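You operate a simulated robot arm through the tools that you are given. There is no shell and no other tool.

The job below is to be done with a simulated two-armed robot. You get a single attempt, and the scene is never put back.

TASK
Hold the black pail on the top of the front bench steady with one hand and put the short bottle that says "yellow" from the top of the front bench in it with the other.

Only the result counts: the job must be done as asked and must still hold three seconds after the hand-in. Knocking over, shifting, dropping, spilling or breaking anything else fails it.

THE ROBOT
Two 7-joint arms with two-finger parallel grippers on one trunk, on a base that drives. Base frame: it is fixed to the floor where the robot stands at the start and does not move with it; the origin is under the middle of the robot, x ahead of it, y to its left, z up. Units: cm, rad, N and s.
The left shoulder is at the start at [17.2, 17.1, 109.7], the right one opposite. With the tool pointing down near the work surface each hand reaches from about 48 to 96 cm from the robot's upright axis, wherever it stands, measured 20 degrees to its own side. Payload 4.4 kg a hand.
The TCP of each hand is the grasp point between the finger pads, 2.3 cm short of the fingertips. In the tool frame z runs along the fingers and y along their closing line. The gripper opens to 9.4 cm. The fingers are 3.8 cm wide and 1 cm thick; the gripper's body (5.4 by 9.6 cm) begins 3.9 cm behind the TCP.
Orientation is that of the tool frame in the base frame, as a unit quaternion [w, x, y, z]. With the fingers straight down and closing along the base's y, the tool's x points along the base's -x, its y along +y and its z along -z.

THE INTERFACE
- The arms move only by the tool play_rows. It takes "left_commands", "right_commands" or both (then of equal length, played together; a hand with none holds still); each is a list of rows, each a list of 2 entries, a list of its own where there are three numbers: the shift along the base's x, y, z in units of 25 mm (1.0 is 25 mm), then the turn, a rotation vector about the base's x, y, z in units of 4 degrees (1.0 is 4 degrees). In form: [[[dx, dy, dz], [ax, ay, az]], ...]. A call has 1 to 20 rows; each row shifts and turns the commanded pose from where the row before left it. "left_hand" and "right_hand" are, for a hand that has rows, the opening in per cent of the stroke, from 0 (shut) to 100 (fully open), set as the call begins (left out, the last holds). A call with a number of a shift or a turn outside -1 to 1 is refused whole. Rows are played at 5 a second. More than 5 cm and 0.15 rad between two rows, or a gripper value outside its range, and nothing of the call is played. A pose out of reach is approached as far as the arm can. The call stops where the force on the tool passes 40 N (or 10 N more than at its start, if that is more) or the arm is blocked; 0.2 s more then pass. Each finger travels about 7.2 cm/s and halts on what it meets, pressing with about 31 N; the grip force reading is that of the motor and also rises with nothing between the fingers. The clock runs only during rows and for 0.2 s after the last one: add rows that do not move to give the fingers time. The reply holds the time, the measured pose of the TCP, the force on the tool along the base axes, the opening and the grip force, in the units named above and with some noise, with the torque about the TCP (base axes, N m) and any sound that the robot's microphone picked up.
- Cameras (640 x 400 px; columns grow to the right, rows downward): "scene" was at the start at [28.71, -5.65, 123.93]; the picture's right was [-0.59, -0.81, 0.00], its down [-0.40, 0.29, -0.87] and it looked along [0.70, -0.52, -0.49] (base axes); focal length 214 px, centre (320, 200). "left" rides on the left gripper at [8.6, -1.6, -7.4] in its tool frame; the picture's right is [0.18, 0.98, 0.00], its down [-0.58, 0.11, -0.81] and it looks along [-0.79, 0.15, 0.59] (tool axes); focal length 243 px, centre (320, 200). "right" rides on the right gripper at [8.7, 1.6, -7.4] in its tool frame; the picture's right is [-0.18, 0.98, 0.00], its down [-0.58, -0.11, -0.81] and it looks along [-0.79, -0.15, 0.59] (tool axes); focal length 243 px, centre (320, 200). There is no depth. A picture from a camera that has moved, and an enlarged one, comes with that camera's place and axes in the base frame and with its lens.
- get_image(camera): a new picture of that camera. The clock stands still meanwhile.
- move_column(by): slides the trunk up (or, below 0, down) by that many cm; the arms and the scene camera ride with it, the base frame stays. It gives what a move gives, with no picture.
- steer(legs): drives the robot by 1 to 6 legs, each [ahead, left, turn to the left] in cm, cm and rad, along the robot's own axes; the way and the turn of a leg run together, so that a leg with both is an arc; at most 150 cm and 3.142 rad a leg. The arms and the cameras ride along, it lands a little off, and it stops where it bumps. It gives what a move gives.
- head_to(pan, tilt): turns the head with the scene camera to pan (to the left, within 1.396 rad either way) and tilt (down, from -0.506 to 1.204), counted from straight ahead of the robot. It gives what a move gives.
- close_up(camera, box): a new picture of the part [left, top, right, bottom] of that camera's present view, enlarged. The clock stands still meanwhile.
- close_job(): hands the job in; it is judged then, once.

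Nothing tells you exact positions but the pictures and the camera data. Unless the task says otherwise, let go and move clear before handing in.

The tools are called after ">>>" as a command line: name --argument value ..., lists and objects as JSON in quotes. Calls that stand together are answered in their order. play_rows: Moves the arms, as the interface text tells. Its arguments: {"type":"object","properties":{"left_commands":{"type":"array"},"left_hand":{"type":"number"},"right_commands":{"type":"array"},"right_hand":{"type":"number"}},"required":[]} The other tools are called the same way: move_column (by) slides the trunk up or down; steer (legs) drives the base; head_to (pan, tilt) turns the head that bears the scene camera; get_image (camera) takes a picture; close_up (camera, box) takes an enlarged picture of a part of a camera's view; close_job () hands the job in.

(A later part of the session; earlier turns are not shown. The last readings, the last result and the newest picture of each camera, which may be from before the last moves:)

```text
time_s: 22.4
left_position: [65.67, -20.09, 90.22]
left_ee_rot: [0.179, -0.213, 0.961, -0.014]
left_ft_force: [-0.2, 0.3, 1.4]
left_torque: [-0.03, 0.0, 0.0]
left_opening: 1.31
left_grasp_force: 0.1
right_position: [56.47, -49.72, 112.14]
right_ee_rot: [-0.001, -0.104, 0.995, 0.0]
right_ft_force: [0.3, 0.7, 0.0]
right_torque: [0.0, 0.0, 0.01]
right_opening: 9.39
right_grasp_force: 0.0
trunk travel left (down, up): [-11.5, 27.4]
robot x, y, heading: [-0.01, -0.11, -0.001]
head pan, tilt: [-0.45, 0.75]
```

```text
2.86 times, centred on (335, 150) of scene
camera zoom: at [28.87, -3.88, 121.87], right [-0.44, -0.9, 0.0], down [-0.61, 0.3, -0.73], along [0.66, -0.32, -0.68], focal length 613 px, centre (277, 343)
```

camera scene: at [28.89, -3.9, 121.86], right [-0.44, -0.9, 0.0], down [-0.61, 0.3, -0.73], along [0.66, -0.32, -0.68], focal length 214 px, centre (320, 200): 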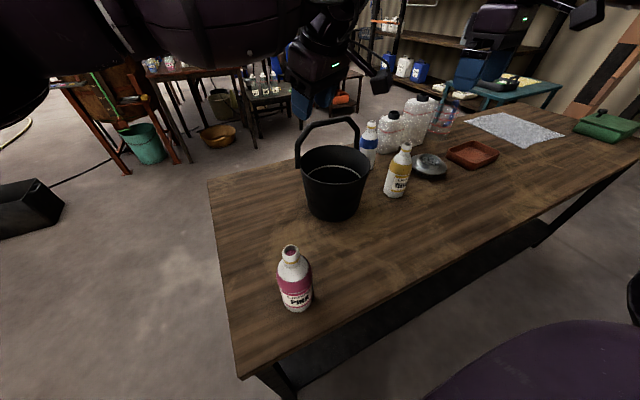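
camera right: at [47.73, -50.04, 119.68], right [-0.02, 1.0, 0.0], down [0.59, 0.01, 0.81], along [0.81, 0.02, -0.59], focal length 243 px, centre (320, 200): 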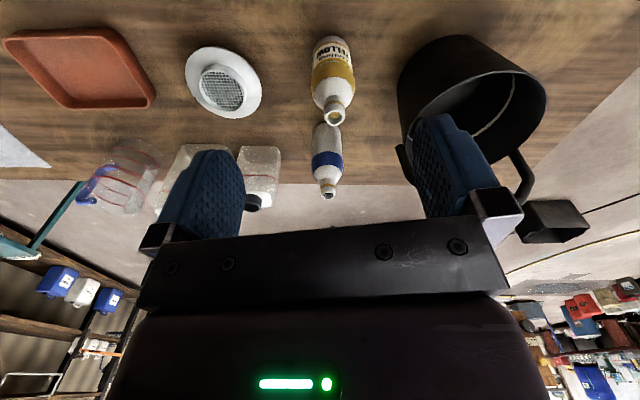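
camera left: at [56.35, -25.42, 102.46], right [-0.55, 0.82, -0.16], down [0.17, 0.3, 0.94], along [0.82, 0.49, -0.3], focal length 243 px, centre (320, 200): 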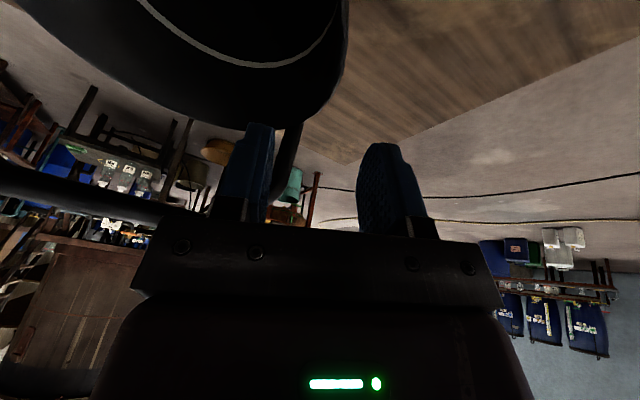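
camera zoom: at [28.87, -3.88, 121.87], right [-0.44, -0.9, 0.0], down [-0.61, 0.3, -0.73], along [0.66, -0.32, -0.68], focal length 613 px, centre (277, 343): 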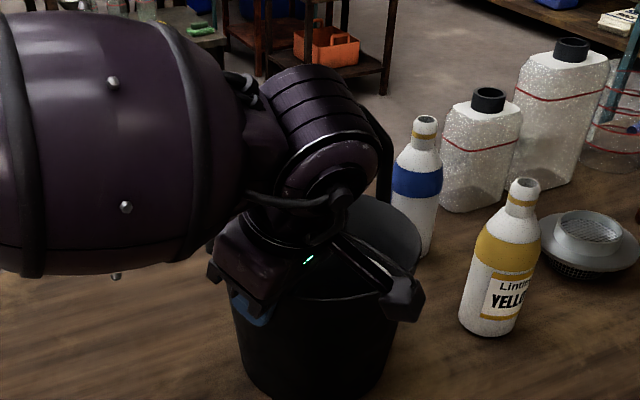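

Shift is small (about 0.5 cm) and the wall is now between nearly touching pads, so I'll close the left grip on the wall.

>>> play_rows --left_commands '[[[0, 0, 0], [0, 0, 0]], [[0, 0, 0], [0, 0, 0]], [[0, 0, 0], [0, 0, 0]], [[0, 0, 0], [0, 0, 0]]]' --left_hand 0

>>> close_up --camera "right" --box '[380, 0, 600, 220]'

>>> close_up --camera "scene" --box '[270, 80, 400, 220]'

```text
time_s: 23.4
left_position: [65.57, -20.1, 90.18]
left_ee_rot: [0.178, -0.213, 0.961, -0.014]
left_ft_force: [-0.2, 0.6, 2.9]
left_torque: [-0.15, 0.34, -0.07]
left_opening: 0.87
left_grasp_force: 31.2
right_position: [56.46, -49.72, 112.23]
right_ee_rot: [0.0, -0.105, 0.994, 0.0]
right_ft_force: [-0.2, 0.4, -0.5]
right_torque: [-0.01, 0.0, -0.01]
right_opening: 9.43
right_grasp_force: 0.0
trunk travel left (down, up): [-11.5, 27.4]
robot x, y, heading: [0.14, -0.1, -0.004]
head pan, tilt: [-0.45, 0.75]
```

```text
1.82 times, centred on (490, 110) of right
camera zoom: at [47.71, -50.03, 119.7], right [-0.02, 1.0, 0.0], down [0.59, 0.01, 0.81], along [0.81, 0.02, -0.59], focal length 441 px, centre (11, 364)
```

zoom: 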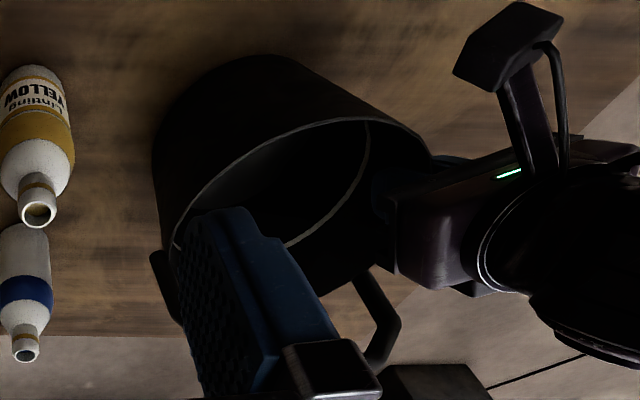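

```text
2.86 times, centred on (335, 150) of scene
camera zoom: at [28.85, -3.87, 121.88], right [-0.44, -0.9, 0.0], down [-0.61, 0.3, -0.73], along [0.66, -0.32, -0.68], focal length 613 px, centre (277, 343)
```

zoom: 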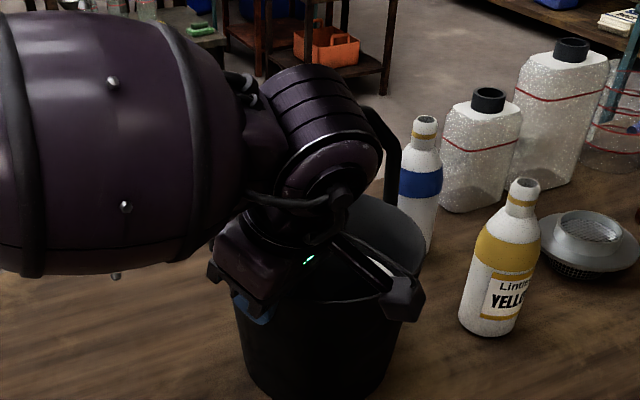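

The grip is on (31 N, 0.9 cm of wall between the pads). I'll measure where the pail now stands and whether it is still level.

>>> close_up --camera "scene" --box '[285, 105, 385, 225]'

>>> close_up --camera "right" --box '[390, 10, 550, 190]'

>>> close_up --camera "left" --box '[180, 0, 460, 240]'

```text
3.33 times, centred on (335, 165) of scene
camera zoom: at [28.85, -3.87, 121.88], right [-0.44, -0.9, 0.0], down [-0.61, 0.3, -0.73], along [0.66, -0.32, -0.68], focal length 715 px, centre (270, 317)
```

zoom: 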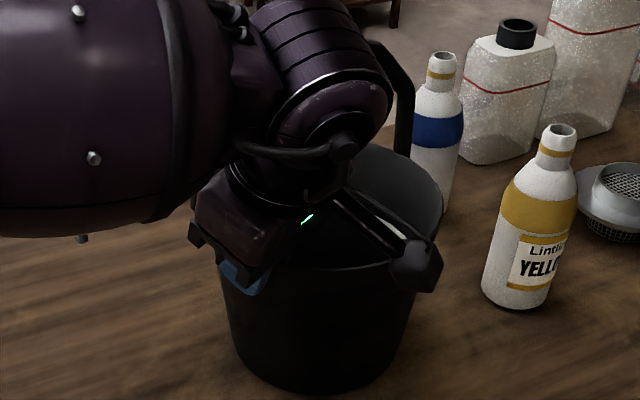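

```text
2.22 times, centred on (470, 100) of right
camera zoom: at [47.71, -50.03, 119.7], right [-0.02, 1.0, 0.0], down [0.59, 0.01, 0.81], along [0.81, 0.02, -0.59], focal length 539 px, centre (-13, 422)
```

zoom: 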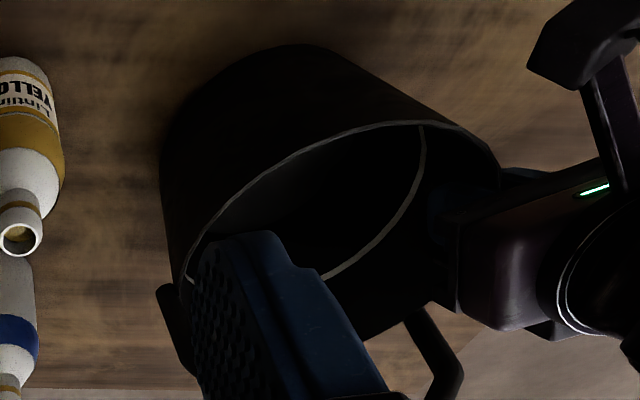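

```text
1.67 times, centred on (320, 120) of left
camera zoom: at [56.27, -25.5, 94.48], right [-0.55, 0.82, -0.16], down [0.17, 0.3, 0.94], along [0.82, 0.49, -0.3], focal length 404 px, centre (320, 333)
```

zoom: 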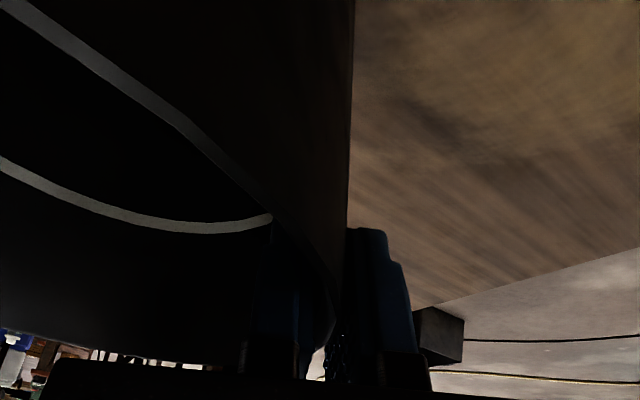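

The pail is level and now centred near (68.7, -28.0), held firmly. Next is the right hand: I'll move it over the yellow bottle, fingers open, still above it.

>>> play_rows --right_commands '[[[0.62, 0.13, -0.25], [0, 0, -0.4]], [[0.62, 0.13, -0.25], [0, 0, -0.4]], [[0.62, 0.13, -0.25], [0, 0, -0.4]], [[0.62, 0.13, -0.25], [0, 0, -0.4]], [[0.62, 0.13, -0.25], [0, 0, -0.4]], [[0.6, 0.13, -0.25], [0, 0, 0]]]' --right_hand 75

>>> get_image --camera "right"

>>> get_image --camera "scene"

```text
time_s: 24.8
left_position: [65.56, -20.04, 90.19]
left_ee_rot: [0.179, -0.213, 0.96, -0.014]
left_ft_force: [0.7, -0.5, 3.0]
left_torque: [-0.2, 0.38, -0.03]
left_opening: 0.86
left_grasp_force: 30.7
right_position: [65.76, -47.81, 108.42]
right_ee_rot: [-0.001, -0.035, 0.999, 0.0]
right_ft_force: [-0.1, -0.6, 0.4]
right_torque: [-0.02, 0.01, 0.0]
right_opening: 7.08
right_grasp_force: 0.2
trunk travel left (down, up): [-11.5, 27.4]
robot x, y, heading: [0.11, -0.15, 0.001]
head pan, tilt: [-0.45, 0.75]
```

```text
taken
camera right: at [57.05, -46.84, 116.06], right [0.12, 0.99, 0.0], down [0.59, -0.07, 0.81], along [0.8, -0.09, -0.59], focal length 243 px, centre (320, 200)
```

right: 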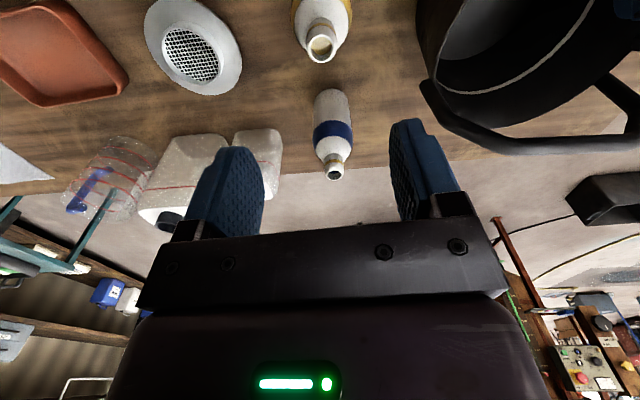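

```text
taken
camera scene: at [28.86, -3.85, 121.87], right [-0.44, -0.9, 0.0], down [-0.61, 0.3, -0.73], along [0.66, -0.32, -0.68], focal length 214 px, centre (320, 200)
```

scene: 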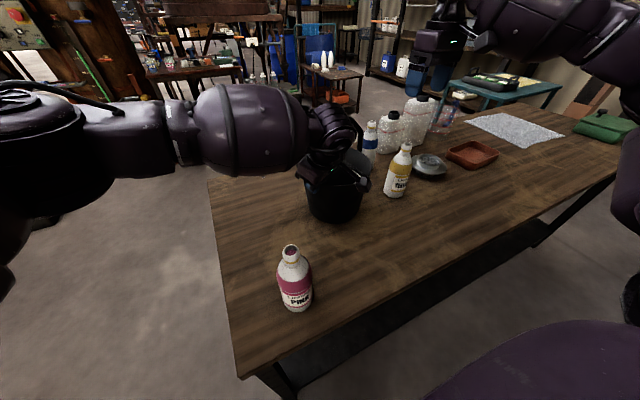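

The right hand is centred above the yellow bottle within about 1 mm. I'll lower it until the tips are just above the bottle top and check.

>>> play_rows --right_commands '[[[0, 0, -0.6], [0, 0, 0]], [[0, 0, -0.6], [0, 0, 0]], [[0, 0, -0.6], [0, 0, 0]], [[0, 0, -0.6], [0, 0, 0]], [[0, 0, -0.6], [0, 0, 0]], [[0, 0, -0.6], [0, 0, 0]], [[0, 0, -0.5], [0, 0, 0]]]'

>>> get_image --camera "right"

>>> close_up --camera "scene" --box '[340, 60, 470, 210]'

```text
time_s: 26.4
left_position: [65.65, -19.93, 90.22]
left_ee_rot: [0.18, -0.213, 0.96, -0.014]
left_ft_force: [0.2, 0.4, 3.6]
left_torque: [-0.09, 0.32, -0.03]
left_opening: 0.87
left_grasp_force: 31.1
right_position: [65.74, -47.82, 98.33]
right_ee_rot: [-0.001, -0.035, 0.999, 0.0]
right_ft_force: [-0.5, -0.3, -1.2]
right_torque: [0.0, -0.01, 0.01]
right_opening: 7.04
right_grasp_force: 0.1
trunk travel left (down, up): [-11.5, 27.4]
robot x, y, heading: [-0.25, 0.13, 0.002]
head pan, tilt: [-0.45, 0.75]
```

```text
taken
camera right: at [57.0, -46.8, 105.75], right [0.12, 0.99, 0.0], down [0.59, -0.07, 0.81], along [0.8, -0.09, -0.59], focal length 243 px, centre (320, 200)
```

right: 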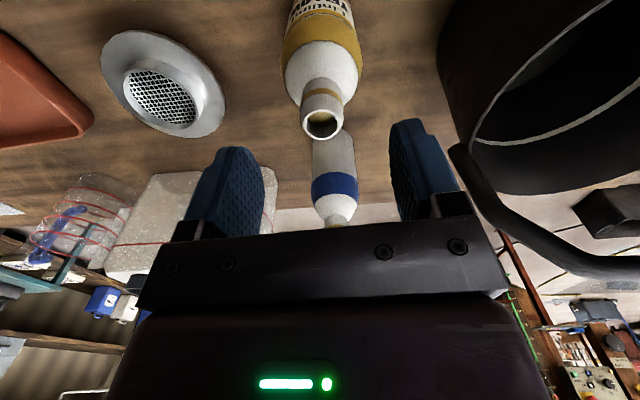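

```text
2.67 times, centred on (405, 135) of scene
camera zoom: at [28.85, -3.86, 121.87], right [-0.44, -0.9, 0.0], down [-0.61, 0.3, -0.73], along [0.66, -0.32, -0.68], focal length 572 px, centre (93, 373)
```

zoom: 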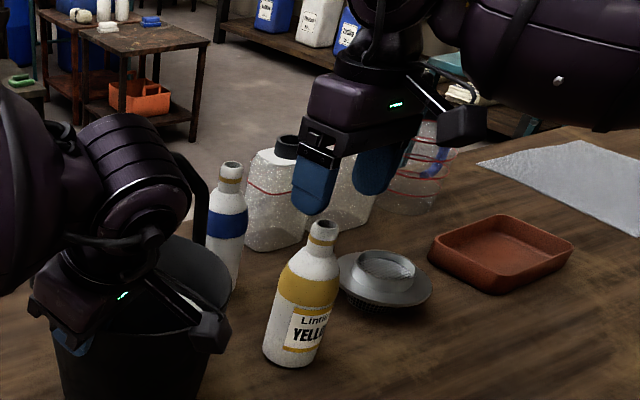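

The bottle mouth lies centred between the fingers. I'll lower around the neck to about z 92.8.

>>> play_rows --right_commands '[[[0.03, 0.03, -0.37], [0, 0, 0]], [[0, 0, -0.37], [0, 0, 0]], [[0, 0, -0.37], [0, 0, 0]], [[0, 0, -0.37], [0, 0, 0]], [[0, 0, -0.37], [0, 0, 0]], [[0, 0, -0.37], [0, 0, 0]], [[0, 0, 0], [0, 0, 0]]]'

>>> get_image --camera "right"

>>> close_up --camera "right" --box '[200, 60, 440, 240]'

>>> close_up --camera "scene" --box '[360, 90, 440, 200]'

```text
time_s: 28.0
left_position: [65.54, -20.02, 90.28]
left_ee_rot: [0.179, -0.213, 0.96, -0.014]
left_ft_force: [0.1, 0.6, 3.5]
left_torque: [-0.02, 0.24, 0.02]
left_opening: 0.85
left_grasp_force: 31.0
right_position: [65.69, -47.79, 92.85]
right_ee_rot: [-0.001, -0.035, 0.999, 0.0]
right_ft_force: [0.0, -0.5, -0.9]
right_torque: [0.01, 0.0, 0.0]
right_opening: 7.04
right_grasp_force: 0.0
trunk travel left (down, up): [-11.5, 27.4]
robot x, y, heading: [-0.23, -0.06, -0.001]
head pan, tilt: [-0.45, 0.75]
```

```text
taken
camera right: at [56.99, -46.71, 100.35], right [0.11, 0.99, 0.0], down [0.59, -0.07, 0.81], along [0.8, -0.09, -0.59], focal length 243 px, centre (320, 200)
```

right: 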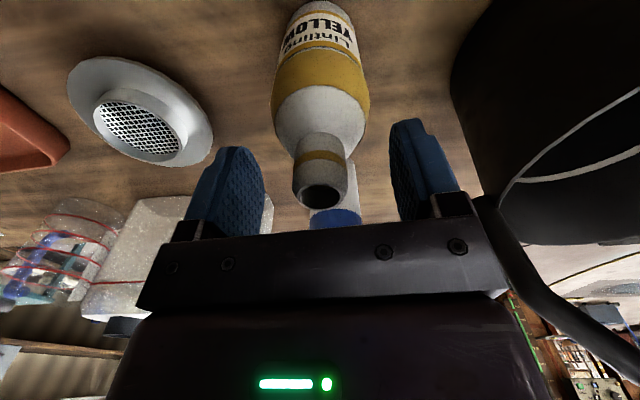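

```text
2.22 times, centred on (320, 150) of right
camera zoom: at [56.99, -46.71, 100.35], right [0.11, 0.99, 0.0], down [0.59, -0.07, 0.81], along [0.8, -0.09, -0.59], focal length 539 px, centre (320, 311)
```

zoom: 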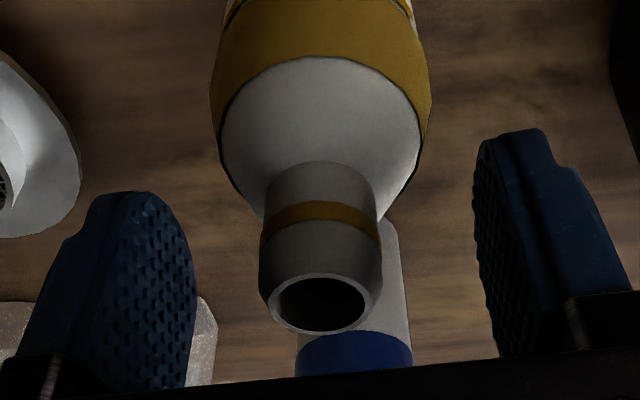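

```text
3.64 times, centred on (400, 145) of scene
camera zoom: at [28.85, -3.86, 121.88], right [-0.44, -0.9, 0.0], down [-0.61, 0.3, -0.73], along [0.66, -0.32, -0.68], focal length 780 px, centre (29, 400)
```

zoom: 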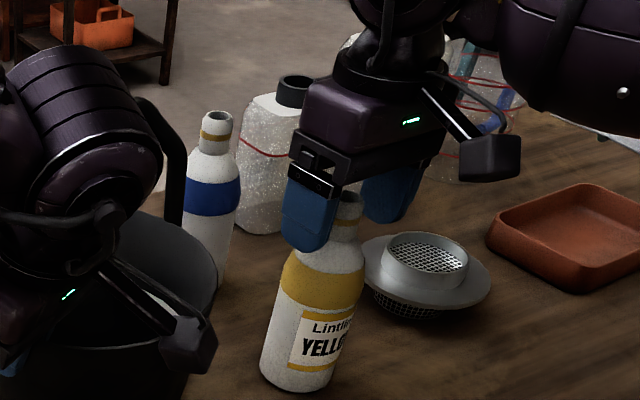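

The neck is centred between the pads. I'll close in two stages to touch it gently: first to about 3 cm opening, then to grip.

>>> play_rows --right_commands '[[[0, 0, 0], [0, 0, 0]], [[0, 0, 0], [0, 0, 0]], [[0, 0, 0], [0, 0, 0]]]' --right_hand 33

>>> close_up --camera "right" --box '[200, 60, 440, 240]'

```text
time_s: 28.8
left_position: [65.58, -20.05, 90.34]
left_ee_rot: [0.179, -0.212, 0.961, -0.014]
left_ft_force: [0.8, 1.7, 4.6]
left_torque: [-0.01, 0.24, 0.01]
left_opening: 0.87
left_grasp_force: 30.7
right_position: [65.62, -47.72, 92.85]
right_ee_rot: [-0.001, -0.036, 0.999, 0.001]
right_ft_force: [-0.8, 0.2, 0.3]
right_torque: [-0.01, 0.0, 0.02]
right_opening: 3.08
right_grasp_force: 0.0
trunk travel left (down, up): [-11.5, 27.4]
robot x, y, heading: [0.18, -0.5, 0.003]
head pan, tilt: [-0.45, 0.75]
```

```text
2.22 times, centred on (320, 150) of right
camera zoom: at [57.0, -46.71, 100.37], right [0.11, 0.99, 0.0], down [0.59, -0.07, 0.81], along [0.8, -0.09, -0.59], focal length 539 px, centre (320, 311)
```

zoom: 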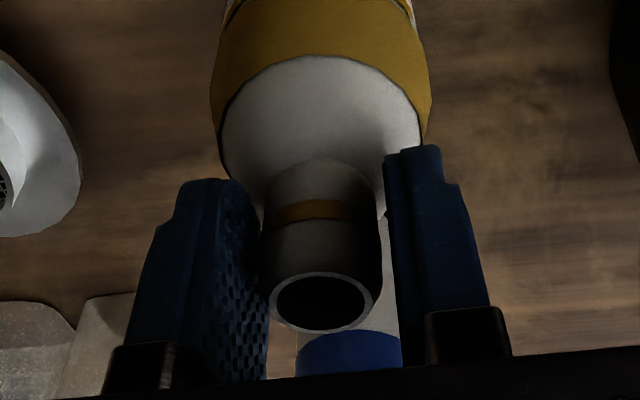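

The fingers straddle the neck evenly and the bottle hasn't moved. Closing to grip.

>>> play_rows --right_commands '[[[0, 0, 0], [0, 0, 0]], [[0, 0, 0], [0, 0, 0]], [[0, 0, 0], [0, 0, 0]]]' --right_hand 0

>>> close_up --camera "right" --box '[200, 60, 440, 240]'

>>> close_up --camera "scene" --box '[285, 105, 425, 225]'

```text
time_s: 29.6
left_position: [65.53, -20.0, 90.24]
left_ee_rot: [0.18, -0.213, 0.96, -0.014]
left_ft_force: [0.3, 2.8, 4.0]
left_torque: [0.0, 0.26, -0.02]
left_opening: 0.84
left_grasp_force: 30.8
right_position: [65.79, -47.81, 92.95]
right_ee_rot: [-0.001, -0.034, 0.999, 0.0]
right_ft_force: [0.3, -2.0, -0.4]
right_torque: [-0.23, -0.07, -0.02]
right_opening: 2.64
right_grasp_force: 31.4
trunk travel left (down, up): [-11.5, 27.4]
robot x, y, heading: [0.18, -0.45, 0.001]
head pan, tilt: [-0.45, 0.75]
```

```text
2.22 times, centred on (320, 150) of right
camera zoom: at [57.0, -46.73, 100.37], right [0.12, 0.99, 0.0], down [0.59, -0.07, 0.81], along [0.8, -0.09, -0.59], focal length 539 px, centre (320, 311)
```

zoom: 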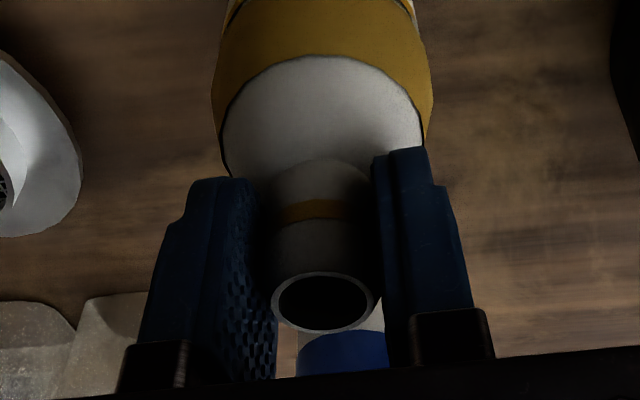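

```text
3.33 times, centred on (355, 165) of scene
camera zoom: at [28.85, -3.87, 121.87], right [-0.44, -0.9, 0.0], down [-0.61, 0.3, -0.73], along [0.66, -0.32, -0.68], focal length 715 px, centre (203, 317)
```

zoom: 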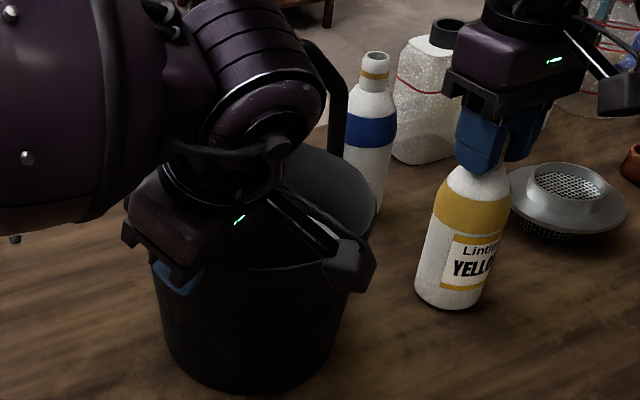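

Gripped at 2.6 cm with the bottle still upright. I'll lift a little first and check that it hangs true.

>>> play_rows --right_commands '[[[0, 0, 0.1], [0, 0, 0]], [[0, 0, 0.2], [0, 0, 0]], [[0, 0, 0.2], [0, 0, 0]], [[0, 0, 0.2], [0, 0, 0]], [[0, 0, 0.1], [0, 0, 0]]]'

>>> close_up --camera "scene" --box '[285, 105, 425, 225]'

>>> get_image --camera "right"

```text
time_s: 30.8
left_position: [65.65, -20.0, 90.22]
left_ee_rot: [0.179, -0.213, 0.96, -0.014]
left_ft_force: [0.9, 2.0, 6.5]
left_torque: [-0.1, 0.31, -0.02]
left_opening: 0.82
left_grasp_force: 31.0
right_position: [65.78, -47.71, 94.71]
right_ee_rot: [0.0, -0.035, 0.999, -0.001]
right_ft_force: [-0.2, 0.3, -3.9]
right_torque: [0.02, 0.01, 0.0]
right_opening: 2.67
right_grasp_force: 30.8
trunk travel left (down, up): [-11.5, 27.4]
robot x, y, heading: [-0.01, -0.18, -0.0]
head pan, tilt: [-0.45, 0.75]
```

```text
3.33 times, centred on (355, 165) of scene
camera zoom: at [28.86, -3.86, 121.87], right [-0.44, -0.9, 0.0], down [-0.61, 0.3, -0.73], along [0.66, -0.32, -0.68], focal length 715 px, centre (203, 317)
```

zoom: 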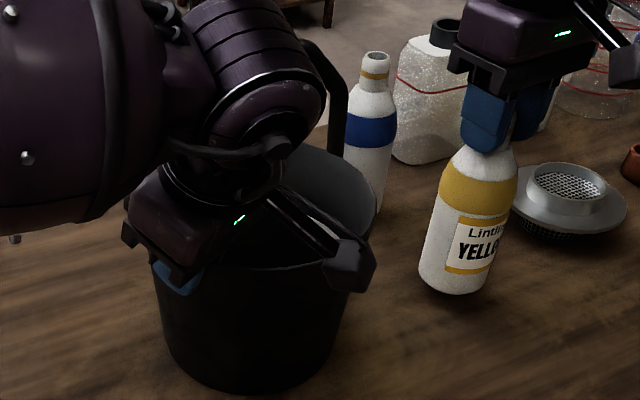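

```text
taken
camera right: at [57.08, -46.8, 102.23], right [0.12, 0.99, 0.0], down [0.59, -0.07, 0.81], along [0.8, -0.09, -0.59], focal length 243 px, centre (320, 200)
```

right: 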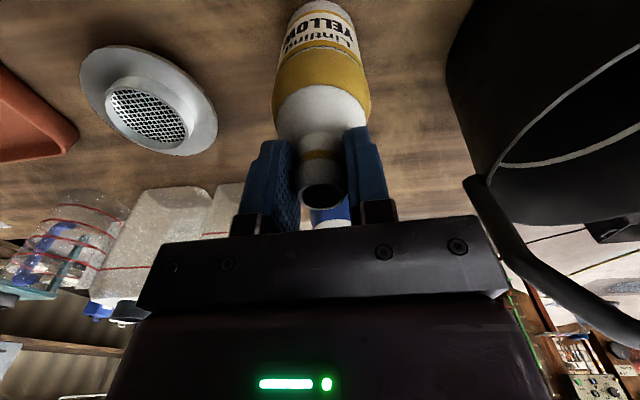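

The bottle hangs upright (about 0.4 kg). I'll raise it well clear of the pail rim and handle.

>>> play_rows --right_commands '[[[0, 0, 0.3], [0, 0, 0]], [[0, 0, 0.5], [0, 0, 0]], [[0, 0, 0.7], [0, 0, 0]], [[0, 0, 0.7], [0, 0, 0]], [[0, 0, 0.7], [0, 0, 0]], [[0, 0, 0.7], [0, 0, 0]], [[0, 0, 0.7], [0, 0, 0]], [[0, 0, 0.7], [0, 0, 0]], [[0, 0, 0.7], [0, 0, 0]], [[0, 0, 0.7], [0, 0, 0]], [[0, 0, 0.7], [0, 0, 0]], [[0, 0, 0.4], [0, 0, 0]], [[0, 0, 0.2], [0, 0, 0]]]'

>>> get_image --camera "scene"

>>> get_image --camera "right"

```text
time_s: 33.6
left_position: [65.67, -20.08, 90.11]
left_ee_rot: [0.18, -0.213, 0.96, -0.014]
left_ft_force: [0.9, 2.3, 6.5]
left_torque: [-0.09, 0.29, 0.02]
left_opening: 0.86
left_grasp_force: 31.4
right_position: [65.81, -47.76, 114.11]
right_ee_rot: [-0.002, -0.035, 0.999, 0.0]
right_ft_force: [0.6, -0.7, -2.8]
right_torque: [0.0, 0.0, -0.02]
right_opening: 2.64
right_grasp_force: 30.6
trunk travel left (down, up): [-11.5, 27.4]
robot x, y, heading: [0.26, 0.18, 0.001]
head pan, tilt: [-0.45, 0.75]
```

```text
taken
camera scene: at [28.86, -3.87, 121.87], right [-0.44, -0.9, 0.0], down [-0.61, 0.3, -0.73], along [0.66, -0.32, -0.68], focal length 214 px, centre (320, 200)
```

scene: 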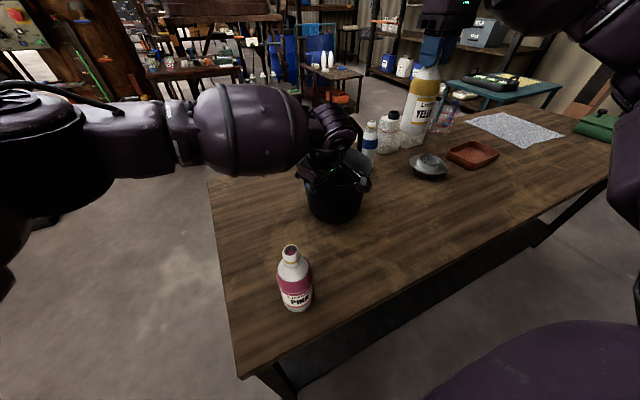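

```text
taken
camera right: at [57.09, -46.75, 121.54], right [0.11, 0.99, 0.0], down [0.59, -0.07, 0.81], along [0.8, -0.09, -0.59], focal length 243 px, centre (320, 200)
```

right: 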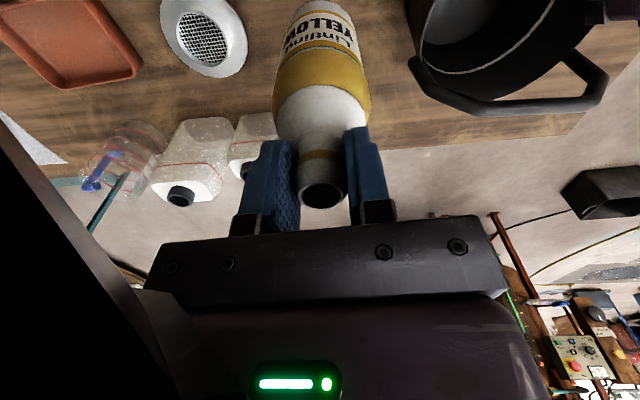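

The bottle is up at z 114 with its base near 98. From here the right camera sees the pail opening and handle; I'll zoom to fix their positions before carrying across.

>>> close_up --camera "right" --box '[390, 0, 640, 140]'

>>> close_up --camera "scene" --box '[285, 90, 385, 225]'

```text
2.56 times, centred on (515, 70) of right
camera zoom: at [57.09, -46.75, 121.54], right [0.11, 0.99, 0.0], down [0.59, -0.07, 0.81], along [0.8, -0.09, -0.59], focal length 621 px, centre (-179, 533)
```

zoom: 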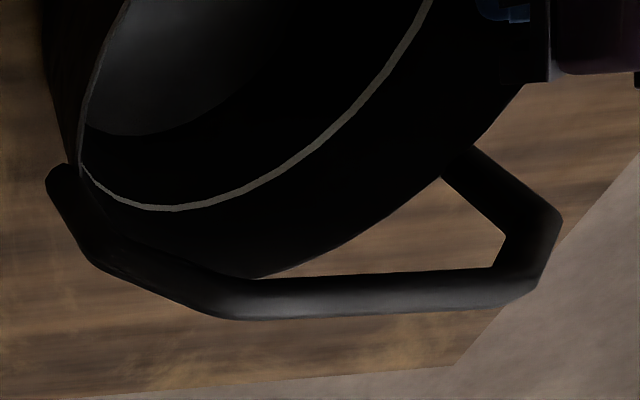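

```text
2.96 times, centred on (335, 158) of scene
camera zoom: at [28.86, -3.87, 121.87], right [-0.44, -0.9, 0.0], down [-0.61, 0.3, -0.73], along [0.66, -0.32, -0.68], focal length 636 px, centre (276, 326)
```

zoom: 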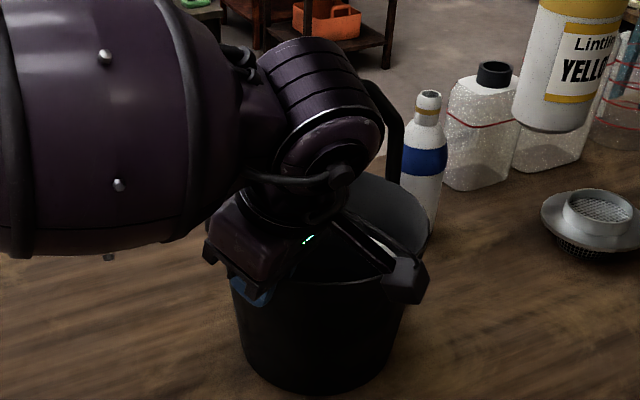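

The pail rim centre is now about (69.0, -28.0), and the handle stands as a hoop at x ≈ 72.5 reaching z ≈ 101. I'll carry the bottle to over (67.5, -30.8), inside the opening but clear of the handle and the left hand.

>>> play_rows --right_commands '[[[0.03, 0.3, 0], [0, 0, 0]], [[0.05, 0.5, 0], [0, 0, 0]], [[0.06, 0.65, 0], [0, 0, 0]], [[0.06, 0.65, 0], [0, 0, 0]], [[0.06, 0.65, 0], [0, 0, 0]], [[0.06, 0.65, 0], [0, 0, 0]], [[0.06, 0.65, 0], [0, 0, 0]], [[0.06, 0.65, 0], [0, 0, 0]], [[0.06, 0.65, 0], [0, 0, 0]], [[0.06, 0.65, 0], [0, 0, 0]], [[0.06, 0.45, 0], [0, 0, 0]], [[0.06, 0.3, 0], [0, 0, 0]], [[0, 0, 0], [0, 0, 0]]]'

>>> get_image --camera "scene"

>>> get_image --camera "right"

>>> get_image --camera "left"

>>> close_up --camera "scene" --box '[280, 40, 420, 225]'

```text
time_s: 36.4
left_position: [65.57, -19.95, 90.18]
left_ee_rot: [0.179, -0.213, 0.961, -0.014]
left_ft_force: [0.6, 0.1, 6.2]
left_torque: [-0.05, 0.3, 0.02]
left_opening: 0.82
left_grasp_force: 31.0
right_position: [67.47, -30.93, 113.96]
right_ee_rot: [0.0, -0.035, 0.999, 0.0]
right_ft_force: [-0.4, 0.7, -4.3]
right_torque: [-0.01, 0.05, -0.01]
right_opening: 2.65
right_grasp_force: 30.6
trunk travel left (down, up): [-11.5, 27.4]
robot x, y, heading: [-0.15, -0.26, -0.004]
head pan, tilt: [-0.45, 0.75]
```

```text
taken
camera scene: at [28.86, -3.86, 121.87], right [-0.44, -0.9, 0.0], down [-0.61, 0.3, -0.73], along [0.66, -0.32, -0.68], focal length 214 px, centre (320, 200)
```

scene: 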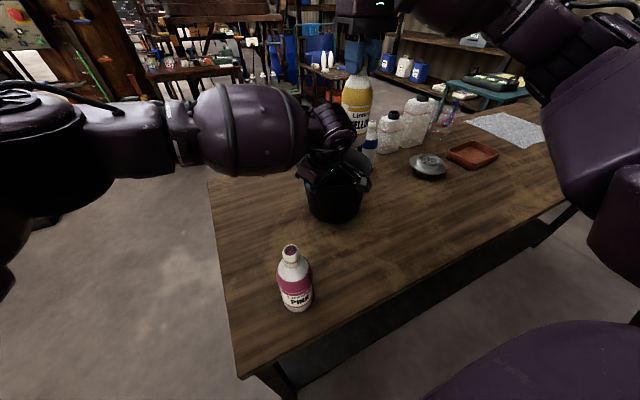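

```text
taken
camera right: at [58.79, -29.87, 121.47], right [0.11, 0.99, 0.0], down [0.59, -0.07, 0.81], along [0.8, -0.09, -0.59], focal length 243 px, centre (320, 200)
```

right: 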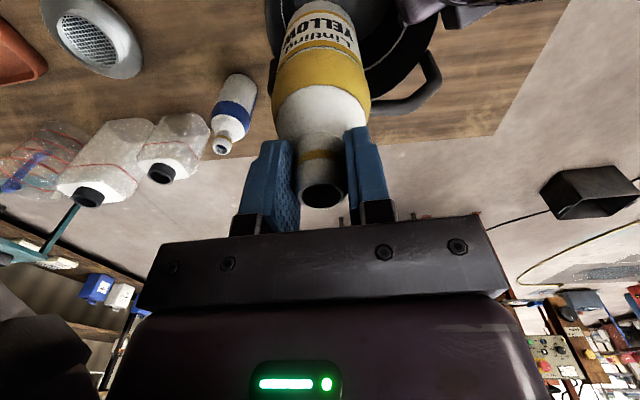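

```text
taken
camera left: at [56.28, -25.49, 94.47], right [-0.55, 0.82, -0.16], down [0.17, 0.3, 0.94], along [0.82, 0.49, -0.3], focal length 243 px, centre (320, 200)
```

left: 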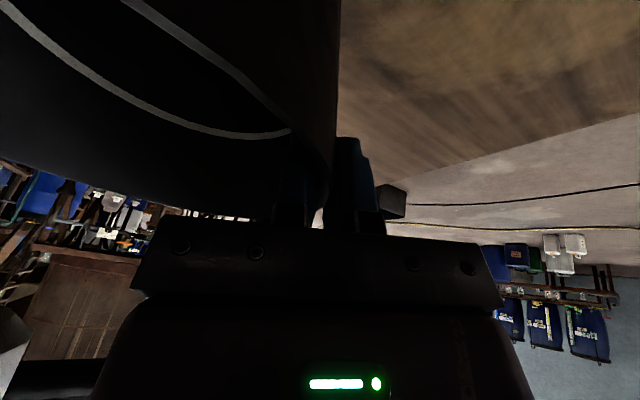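

```text
2.16 times, centred on (350, 132) of scene
camera zoom: at [28.86, -3.86, 121.87], right [-0.44, -0.9, 0.0], down [-0.61, 0.3, -0.73], along [0.66, -0.32, -0.68], focal length 464 px, centre (255, 346)
```

zoom: 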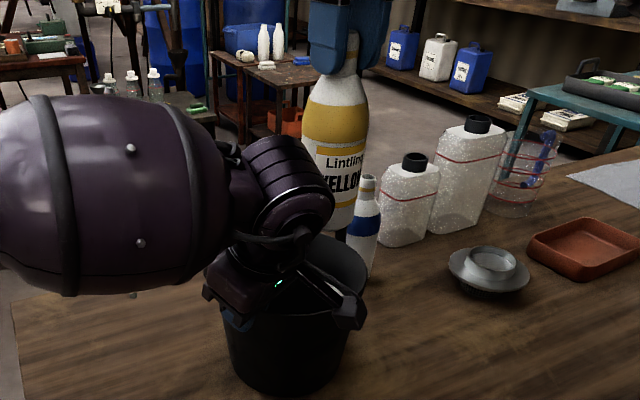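

The bottle is over the pail with its base just above the rim. I'll lower it in steps, watching forces and clearances.

>>> play_rows --right_commands '[[[0, 0, -0.25], [0, 0, 0]], [[0, 0, -0.4], [0, 0, 0]], [[0, 0, -0.4], [0, 0, 0]], [[0, 0, -0.4], [0, 0, 0]], [[0, 0, -0.35], [0, 0, 0]], [[0, 0, 0], [0, 0, 0]]]'

>>> close_up --camera "scene" --box '[280, 60, 420, 225]'

>>> get_image --camera "right"

>>> close_up --camera "right" --box '[220, 0, 460, 140]'

```text
time_s: 37.8
left_position: [65.59, -20.01, 90.29]
left_ee_rot: [0.179, -0.213, 0.961, -0.015]
left_ft_force: [0.8, 1.3, 6.3]
left_torque: [-0.1, 0.32, 0.02]
left_opening: 0.85
left_grasp_force: 30.8
right_position: [67.34, -30.81, 109.42]
right_ee_rot: [0.001, -0.035, 0.999, 0.0]
right_ft_force: [0.7, 0.8, -3.6]
right_torque: [0.0, 0.05, 0.03]
right_opening: 2.64
right_grasp_force: 30.8
trunk travel left (down, up): [-11.5, 27.4]
robot x, y, heading: [-0.03, 0.29, -0.003]
head pan, tilt: [-0.45, 0.75]
```

```text
2.42 times, centred on (350, 142) of scene
camera zoom: at [28.86, -3.87, 121.87], right [-0.44, -0.9, 0.0], down [-0.61, 0.3, -0.73], along [0.66, -0.32, -0.68], focal length 520 px, centre (247, 339)
```

zoom: 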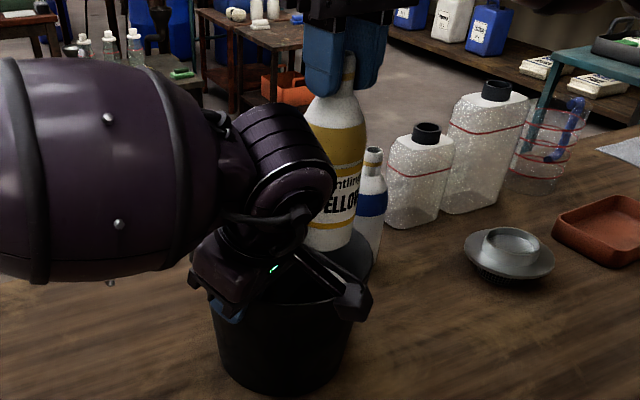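

```text
taken
camera right: at [58.83, -29.9, 116.94], right [0.11, 0.99, 0.0], down [0.59, -0.07, 0.81], along [0.8, -0.09, -0.59], focal length 243 px, centre (320, 200)
```

right: 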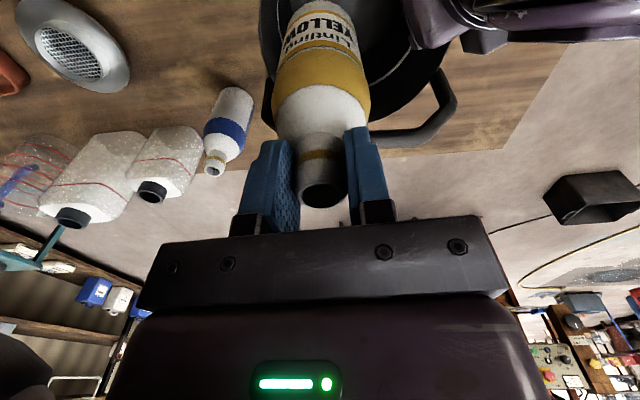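

```text
2.67 times, centred on (340, 70) of right
camera zoom: at [58.83, -29.9, 116.94], right [0.11, 0.99, 0.0], down [0.59, -0.07, 0.81], along [0.8, -0.09, -0.59], focal length 647 px, centre (267, 547)
```

zoom: 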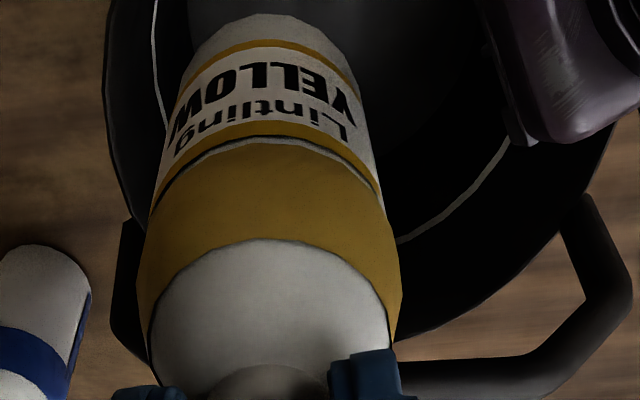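

Clearances look right: the bottle is inside the rim, away from the handle and left palm. Lowering another 8 cm.

>>> play_rows --right_commands '[[[0, 0, -0.3], [0, 0, 0]], [[0, 0, -0.4], [0, 0, 0]], [[0, 0, -0.4], [0, 0, 0]], [[0, 0, -0.4], [0, 0, 0]], [[0, 0, -0.4], [0, 0, 0]], [[0, 0, -0.4], [0, 0, 0]], [[0, 0, -0.4], [0, 0, 0]], [[0, 0, -0.4], [0, 0, 0]], [[0, 0, 0], [0, 0, 0]]]'

>>> close_up --camera "scene" --box '[280, 60, 420, 225]'

>>> get_image --camera "right"

>>> get_image --camera "left"

```text
time_s: 39.8
left_position: [65.62, -20.09, 90.23]
left_ee_rot: [0.179, -0.213, 0.96, -0.015]
left_ft_force: [0.9, -0.1, 5.9]
left_torque: [-0.05, 0.24, -0.02]
left_opening: 0.85
left_grasp_force: 31.1
right_position: [67.41, -30.92, 101.71]
right_ee_rot: [0.0, -0.035, 0.999, 0.0]
right_ft_force: [0.4, -0.2, -3.8]
right_torque: [-0.01, 0.0, -0.03]
right_opening: 2.64
right_grasp_force: 31.3
trunk travel left (down, up): [-11.5, 27.4]
robot x, y, heading: [-0.11, 0.2, 0.001]
head pan, tilt: [-0.45, 0.75]
```

```text
2.42 times, centred on (350, 142) of scene
camera zoom: at [28.86, -3.87, 121.87], right [-0.44, -0.9, 0.0], down [-0.61, 0.3, -0.73], along [0.66, -0.32, -0.68], focal length 520 px, centre (247, 339)
```

zoom: 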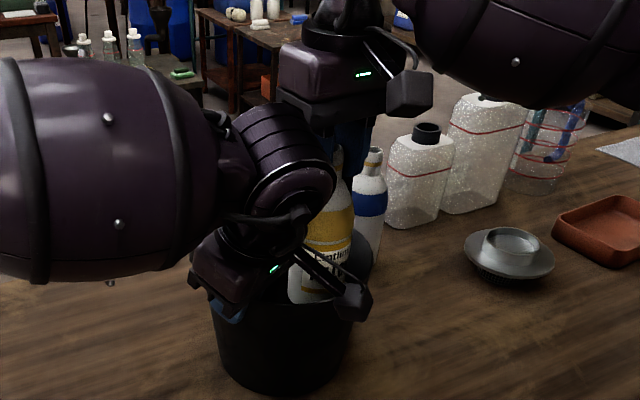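

```text
taken
camera right: at [58.73, -29.86, 109.18], right [0.11, 0.99, 0.0], down [0.59, -0.07, 0.81], along [0.8, -0.09, -0.59], focal length 243 px, centre (320, 200)
```

right: 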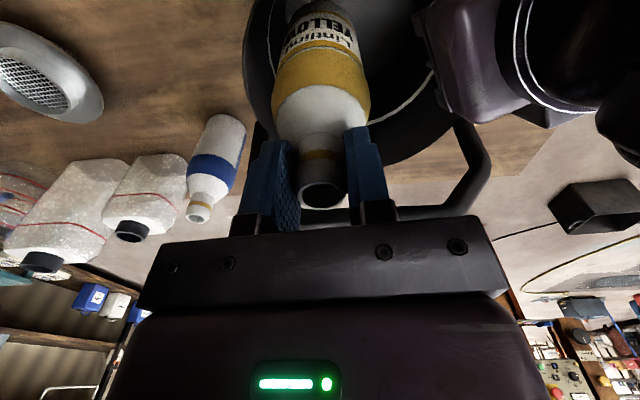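

```text
taken
camera left: at [56.28, -25.5, 94.47], right [-0.55, 0.82, -0.16], down [0.17, 0.3, 0.94], along [0.82, 0.49, -0.3], focal length 243 px, centre (320, 200)
```

left: 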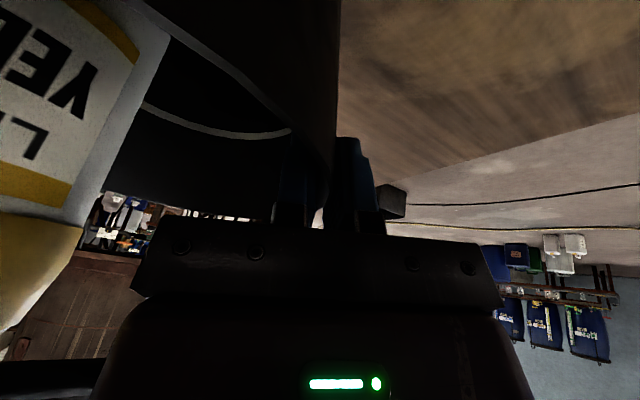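

The bottle is going in without contact. Lowering another 6 cm, then I'll feel for the pail's floor.

>>> play_rows --right_commands '[[[0, 0, -0.3], [0, 0, 0]], [[0, 0, -0.35], [0, 0, 0]], [[0, 0, -0.35], [0, 0, 0]], [[0, 0, -0.35], [0, 0, 0]], [[0, 0, -0.35], [0, 0, 0]], [[0, 0, -0.35], [0, 0, 0]], [[0, 0, -0.3], [0, 0, 0]], [[0, 0, 0], [0, 0, 0]]]'

>>> close_up --camera "scene" --box '[280, 60, 420, 225]'

>>> get_image --camera "right"

>>> get_image --camera "left"

```text
time_s: 41.8
left_position: [65.41, -20.01, 90.19]
left_ee_rot: [0.181, -0.213, 0.96, -0.014]
left_ft_force: [0.8, 0.6, 7.2]
left_torque: [0.0, 0.5, 0.25]
left_opening: 0.86
left_grasp_force: 30.8
right_position: [67.54, -30.92, 96.49]
right_ee_rot: [0.006, -0.034, 0.999, 0.001]
right_ft_force: [-3.6, 1.8, 10.0]
right_torque: [-0.25, -0.82, 0.01]
right_opening: 2.64
right_grasp_force: 30.8
trunk travel left (down, up): [-11.5, 27.4]
robot x, y, heading: [-0.0, 0.14, -0.0]
head pan, tilt: [-0.45, 0.75]
stopped in row 8 (right hand): the force on the tool passed its limit at 41 N (the readings are from after the stop); the commanded pose is now the measured one
```

```text
2.42 times, centred on (350, 142) of scene
camera zoom: at [28.71, -3.82, 121.92], right [-0.44, -0.9, 0.0], down [-0.61, 0.3, -0.73], along [0.66, -0.32, -0.68], focal length 520 px, centre (247, 339)
```

zoom: 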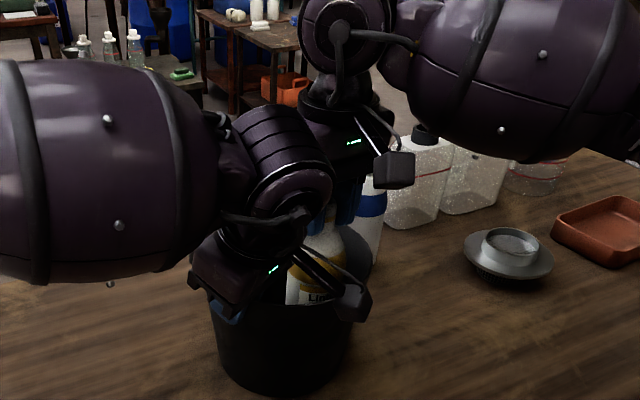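

```text
taken
camera right: at [58.66, -29.88, 103.81], right [0.12, 0.99, 0.0], down [0.58, -0.07, 0.81], along [0.81, -0.09, -0.58], focal length 243 px, centre (320, 200)
```

right: 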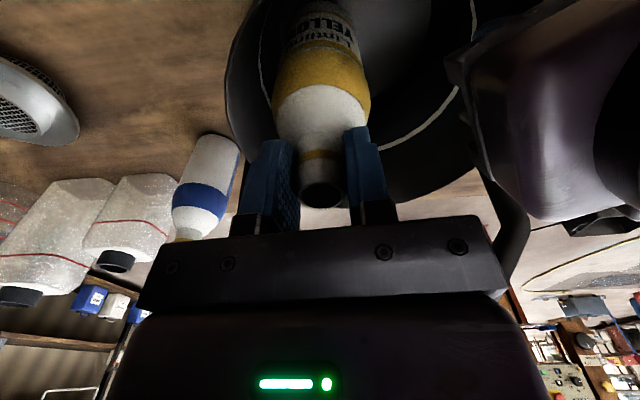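

```text
taken
camera left: at [56.16, -25.45, 94.47], right [-0.55, 0.82, -0.16], down [0.16, 0.3, 0.94], along [0.82, 0.49, -0.3], focal length 243 px, centre (320, 200)
```

left: 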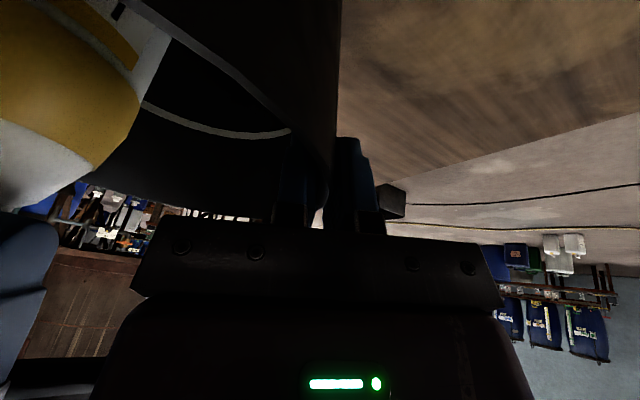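

The right hand met something at 41 N with the bottle base about 3.5 cm above the pail's floor. The torque suggests contact on the hand's far side, likely the handle's bar, so I'll look closely before doing anything else.

>>> close_up --camera "right" --box '[400, 100, 600, 280]'

>>> close_up --camera "scene" --box '[330, 60, 410, 170]'

>>> close_up --camera "left" --box '[0, 120, 200, 320]'

>>> close_up --camera "right" --box '[210, 0, 480, 240]'

```text
2.22 times, centred on (500, 190) of right
camera zoom: at [58.66, -29.88, 103.81], right [0.12, 0.99, 0.0], down [0.58, -0.07, 0.81], along [0.81, -0.09, -0.58], focal length 539 px, centre (-80, 222)
```

zoom: 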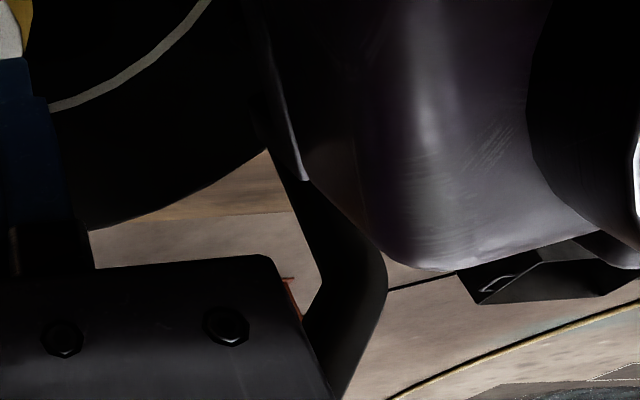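

```text
3.64 times, centred on (370, 115) of scene
camera zoom: at [28.71, -3.82, 121.92], right [-0.44, -0.9, 0.0], down [-0.61, 0.3, -0.73], along [0.66, -0.32, -0.68], focal length 780 px, centre (138, 509)
```

zoom: 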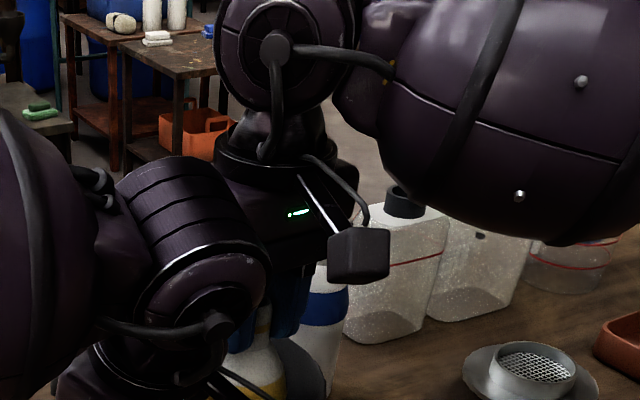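

```text
2.00 times, centred on (100, 220) of left
camera zoom: at [56.16, -25.45, 94.47], right [-0.55, 0.82, -0.16], down [0.16, 0.3, 0.94], along [0.82, 0.49, -0.3], focal length 485 px, centre (760, 160)
```

zoom: 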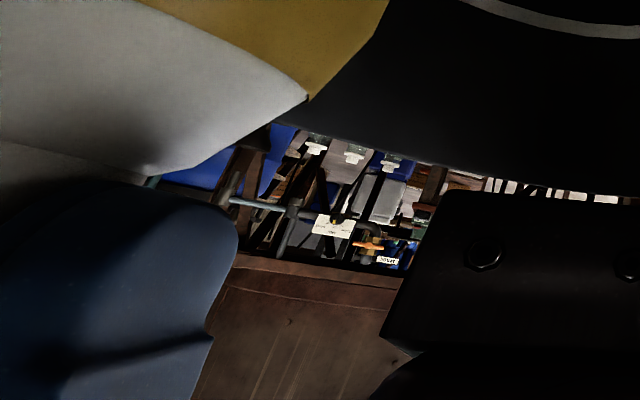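

```text
1.67 times, centred on (345, 120) of right
camera zoom: at [58.66, -29.88, 103.81], right [0.12, 0.99, 0.0], down [0.58, -0.07, 0.81], along [0.81, -0.09, -0.58], focal length 404 px, centre (278, 333)
```

zoom: 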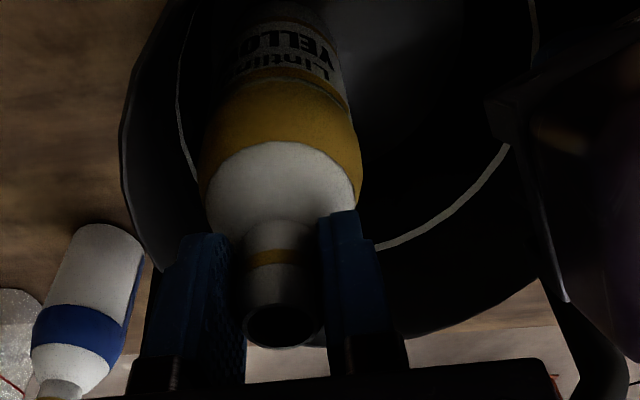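

The handle's bar runs right beside the hand's far edge. I'll read the forces once more at rest before backing off.

>>> play_rows --right_commands '[[[0, 0, 0], [0, 0, 0]]]'

```text
time_s: 42.1
left_position: [65.37, -19.98, 90.2]
left_ee_rot: [0.179, -0.213, 0.96, -0.014]
left_ft_force: [2.9, -0.9, 7.6]
left_torque: [0.01, 0.59, 0.37]
left_opening: 0.85
left_grasp_force: 30.7
right_position: [67.49, -30.84, 96.35]
right_ee_rot: [0.006, -0.035, 0.999, 0.001]
right_ft_force: [-3.2, 1.7, 14.5]
right_torque: [-0.29, -0.93, 0.03]
right_opening: 2.64
right_grasp_force: 31.0
trunk travel left (down, up): [-11.5, 27.4]
robot x, y, heading: [0.17, -0.03, 0.001]
head pan, tilt: [-0.45, 0.75]
```

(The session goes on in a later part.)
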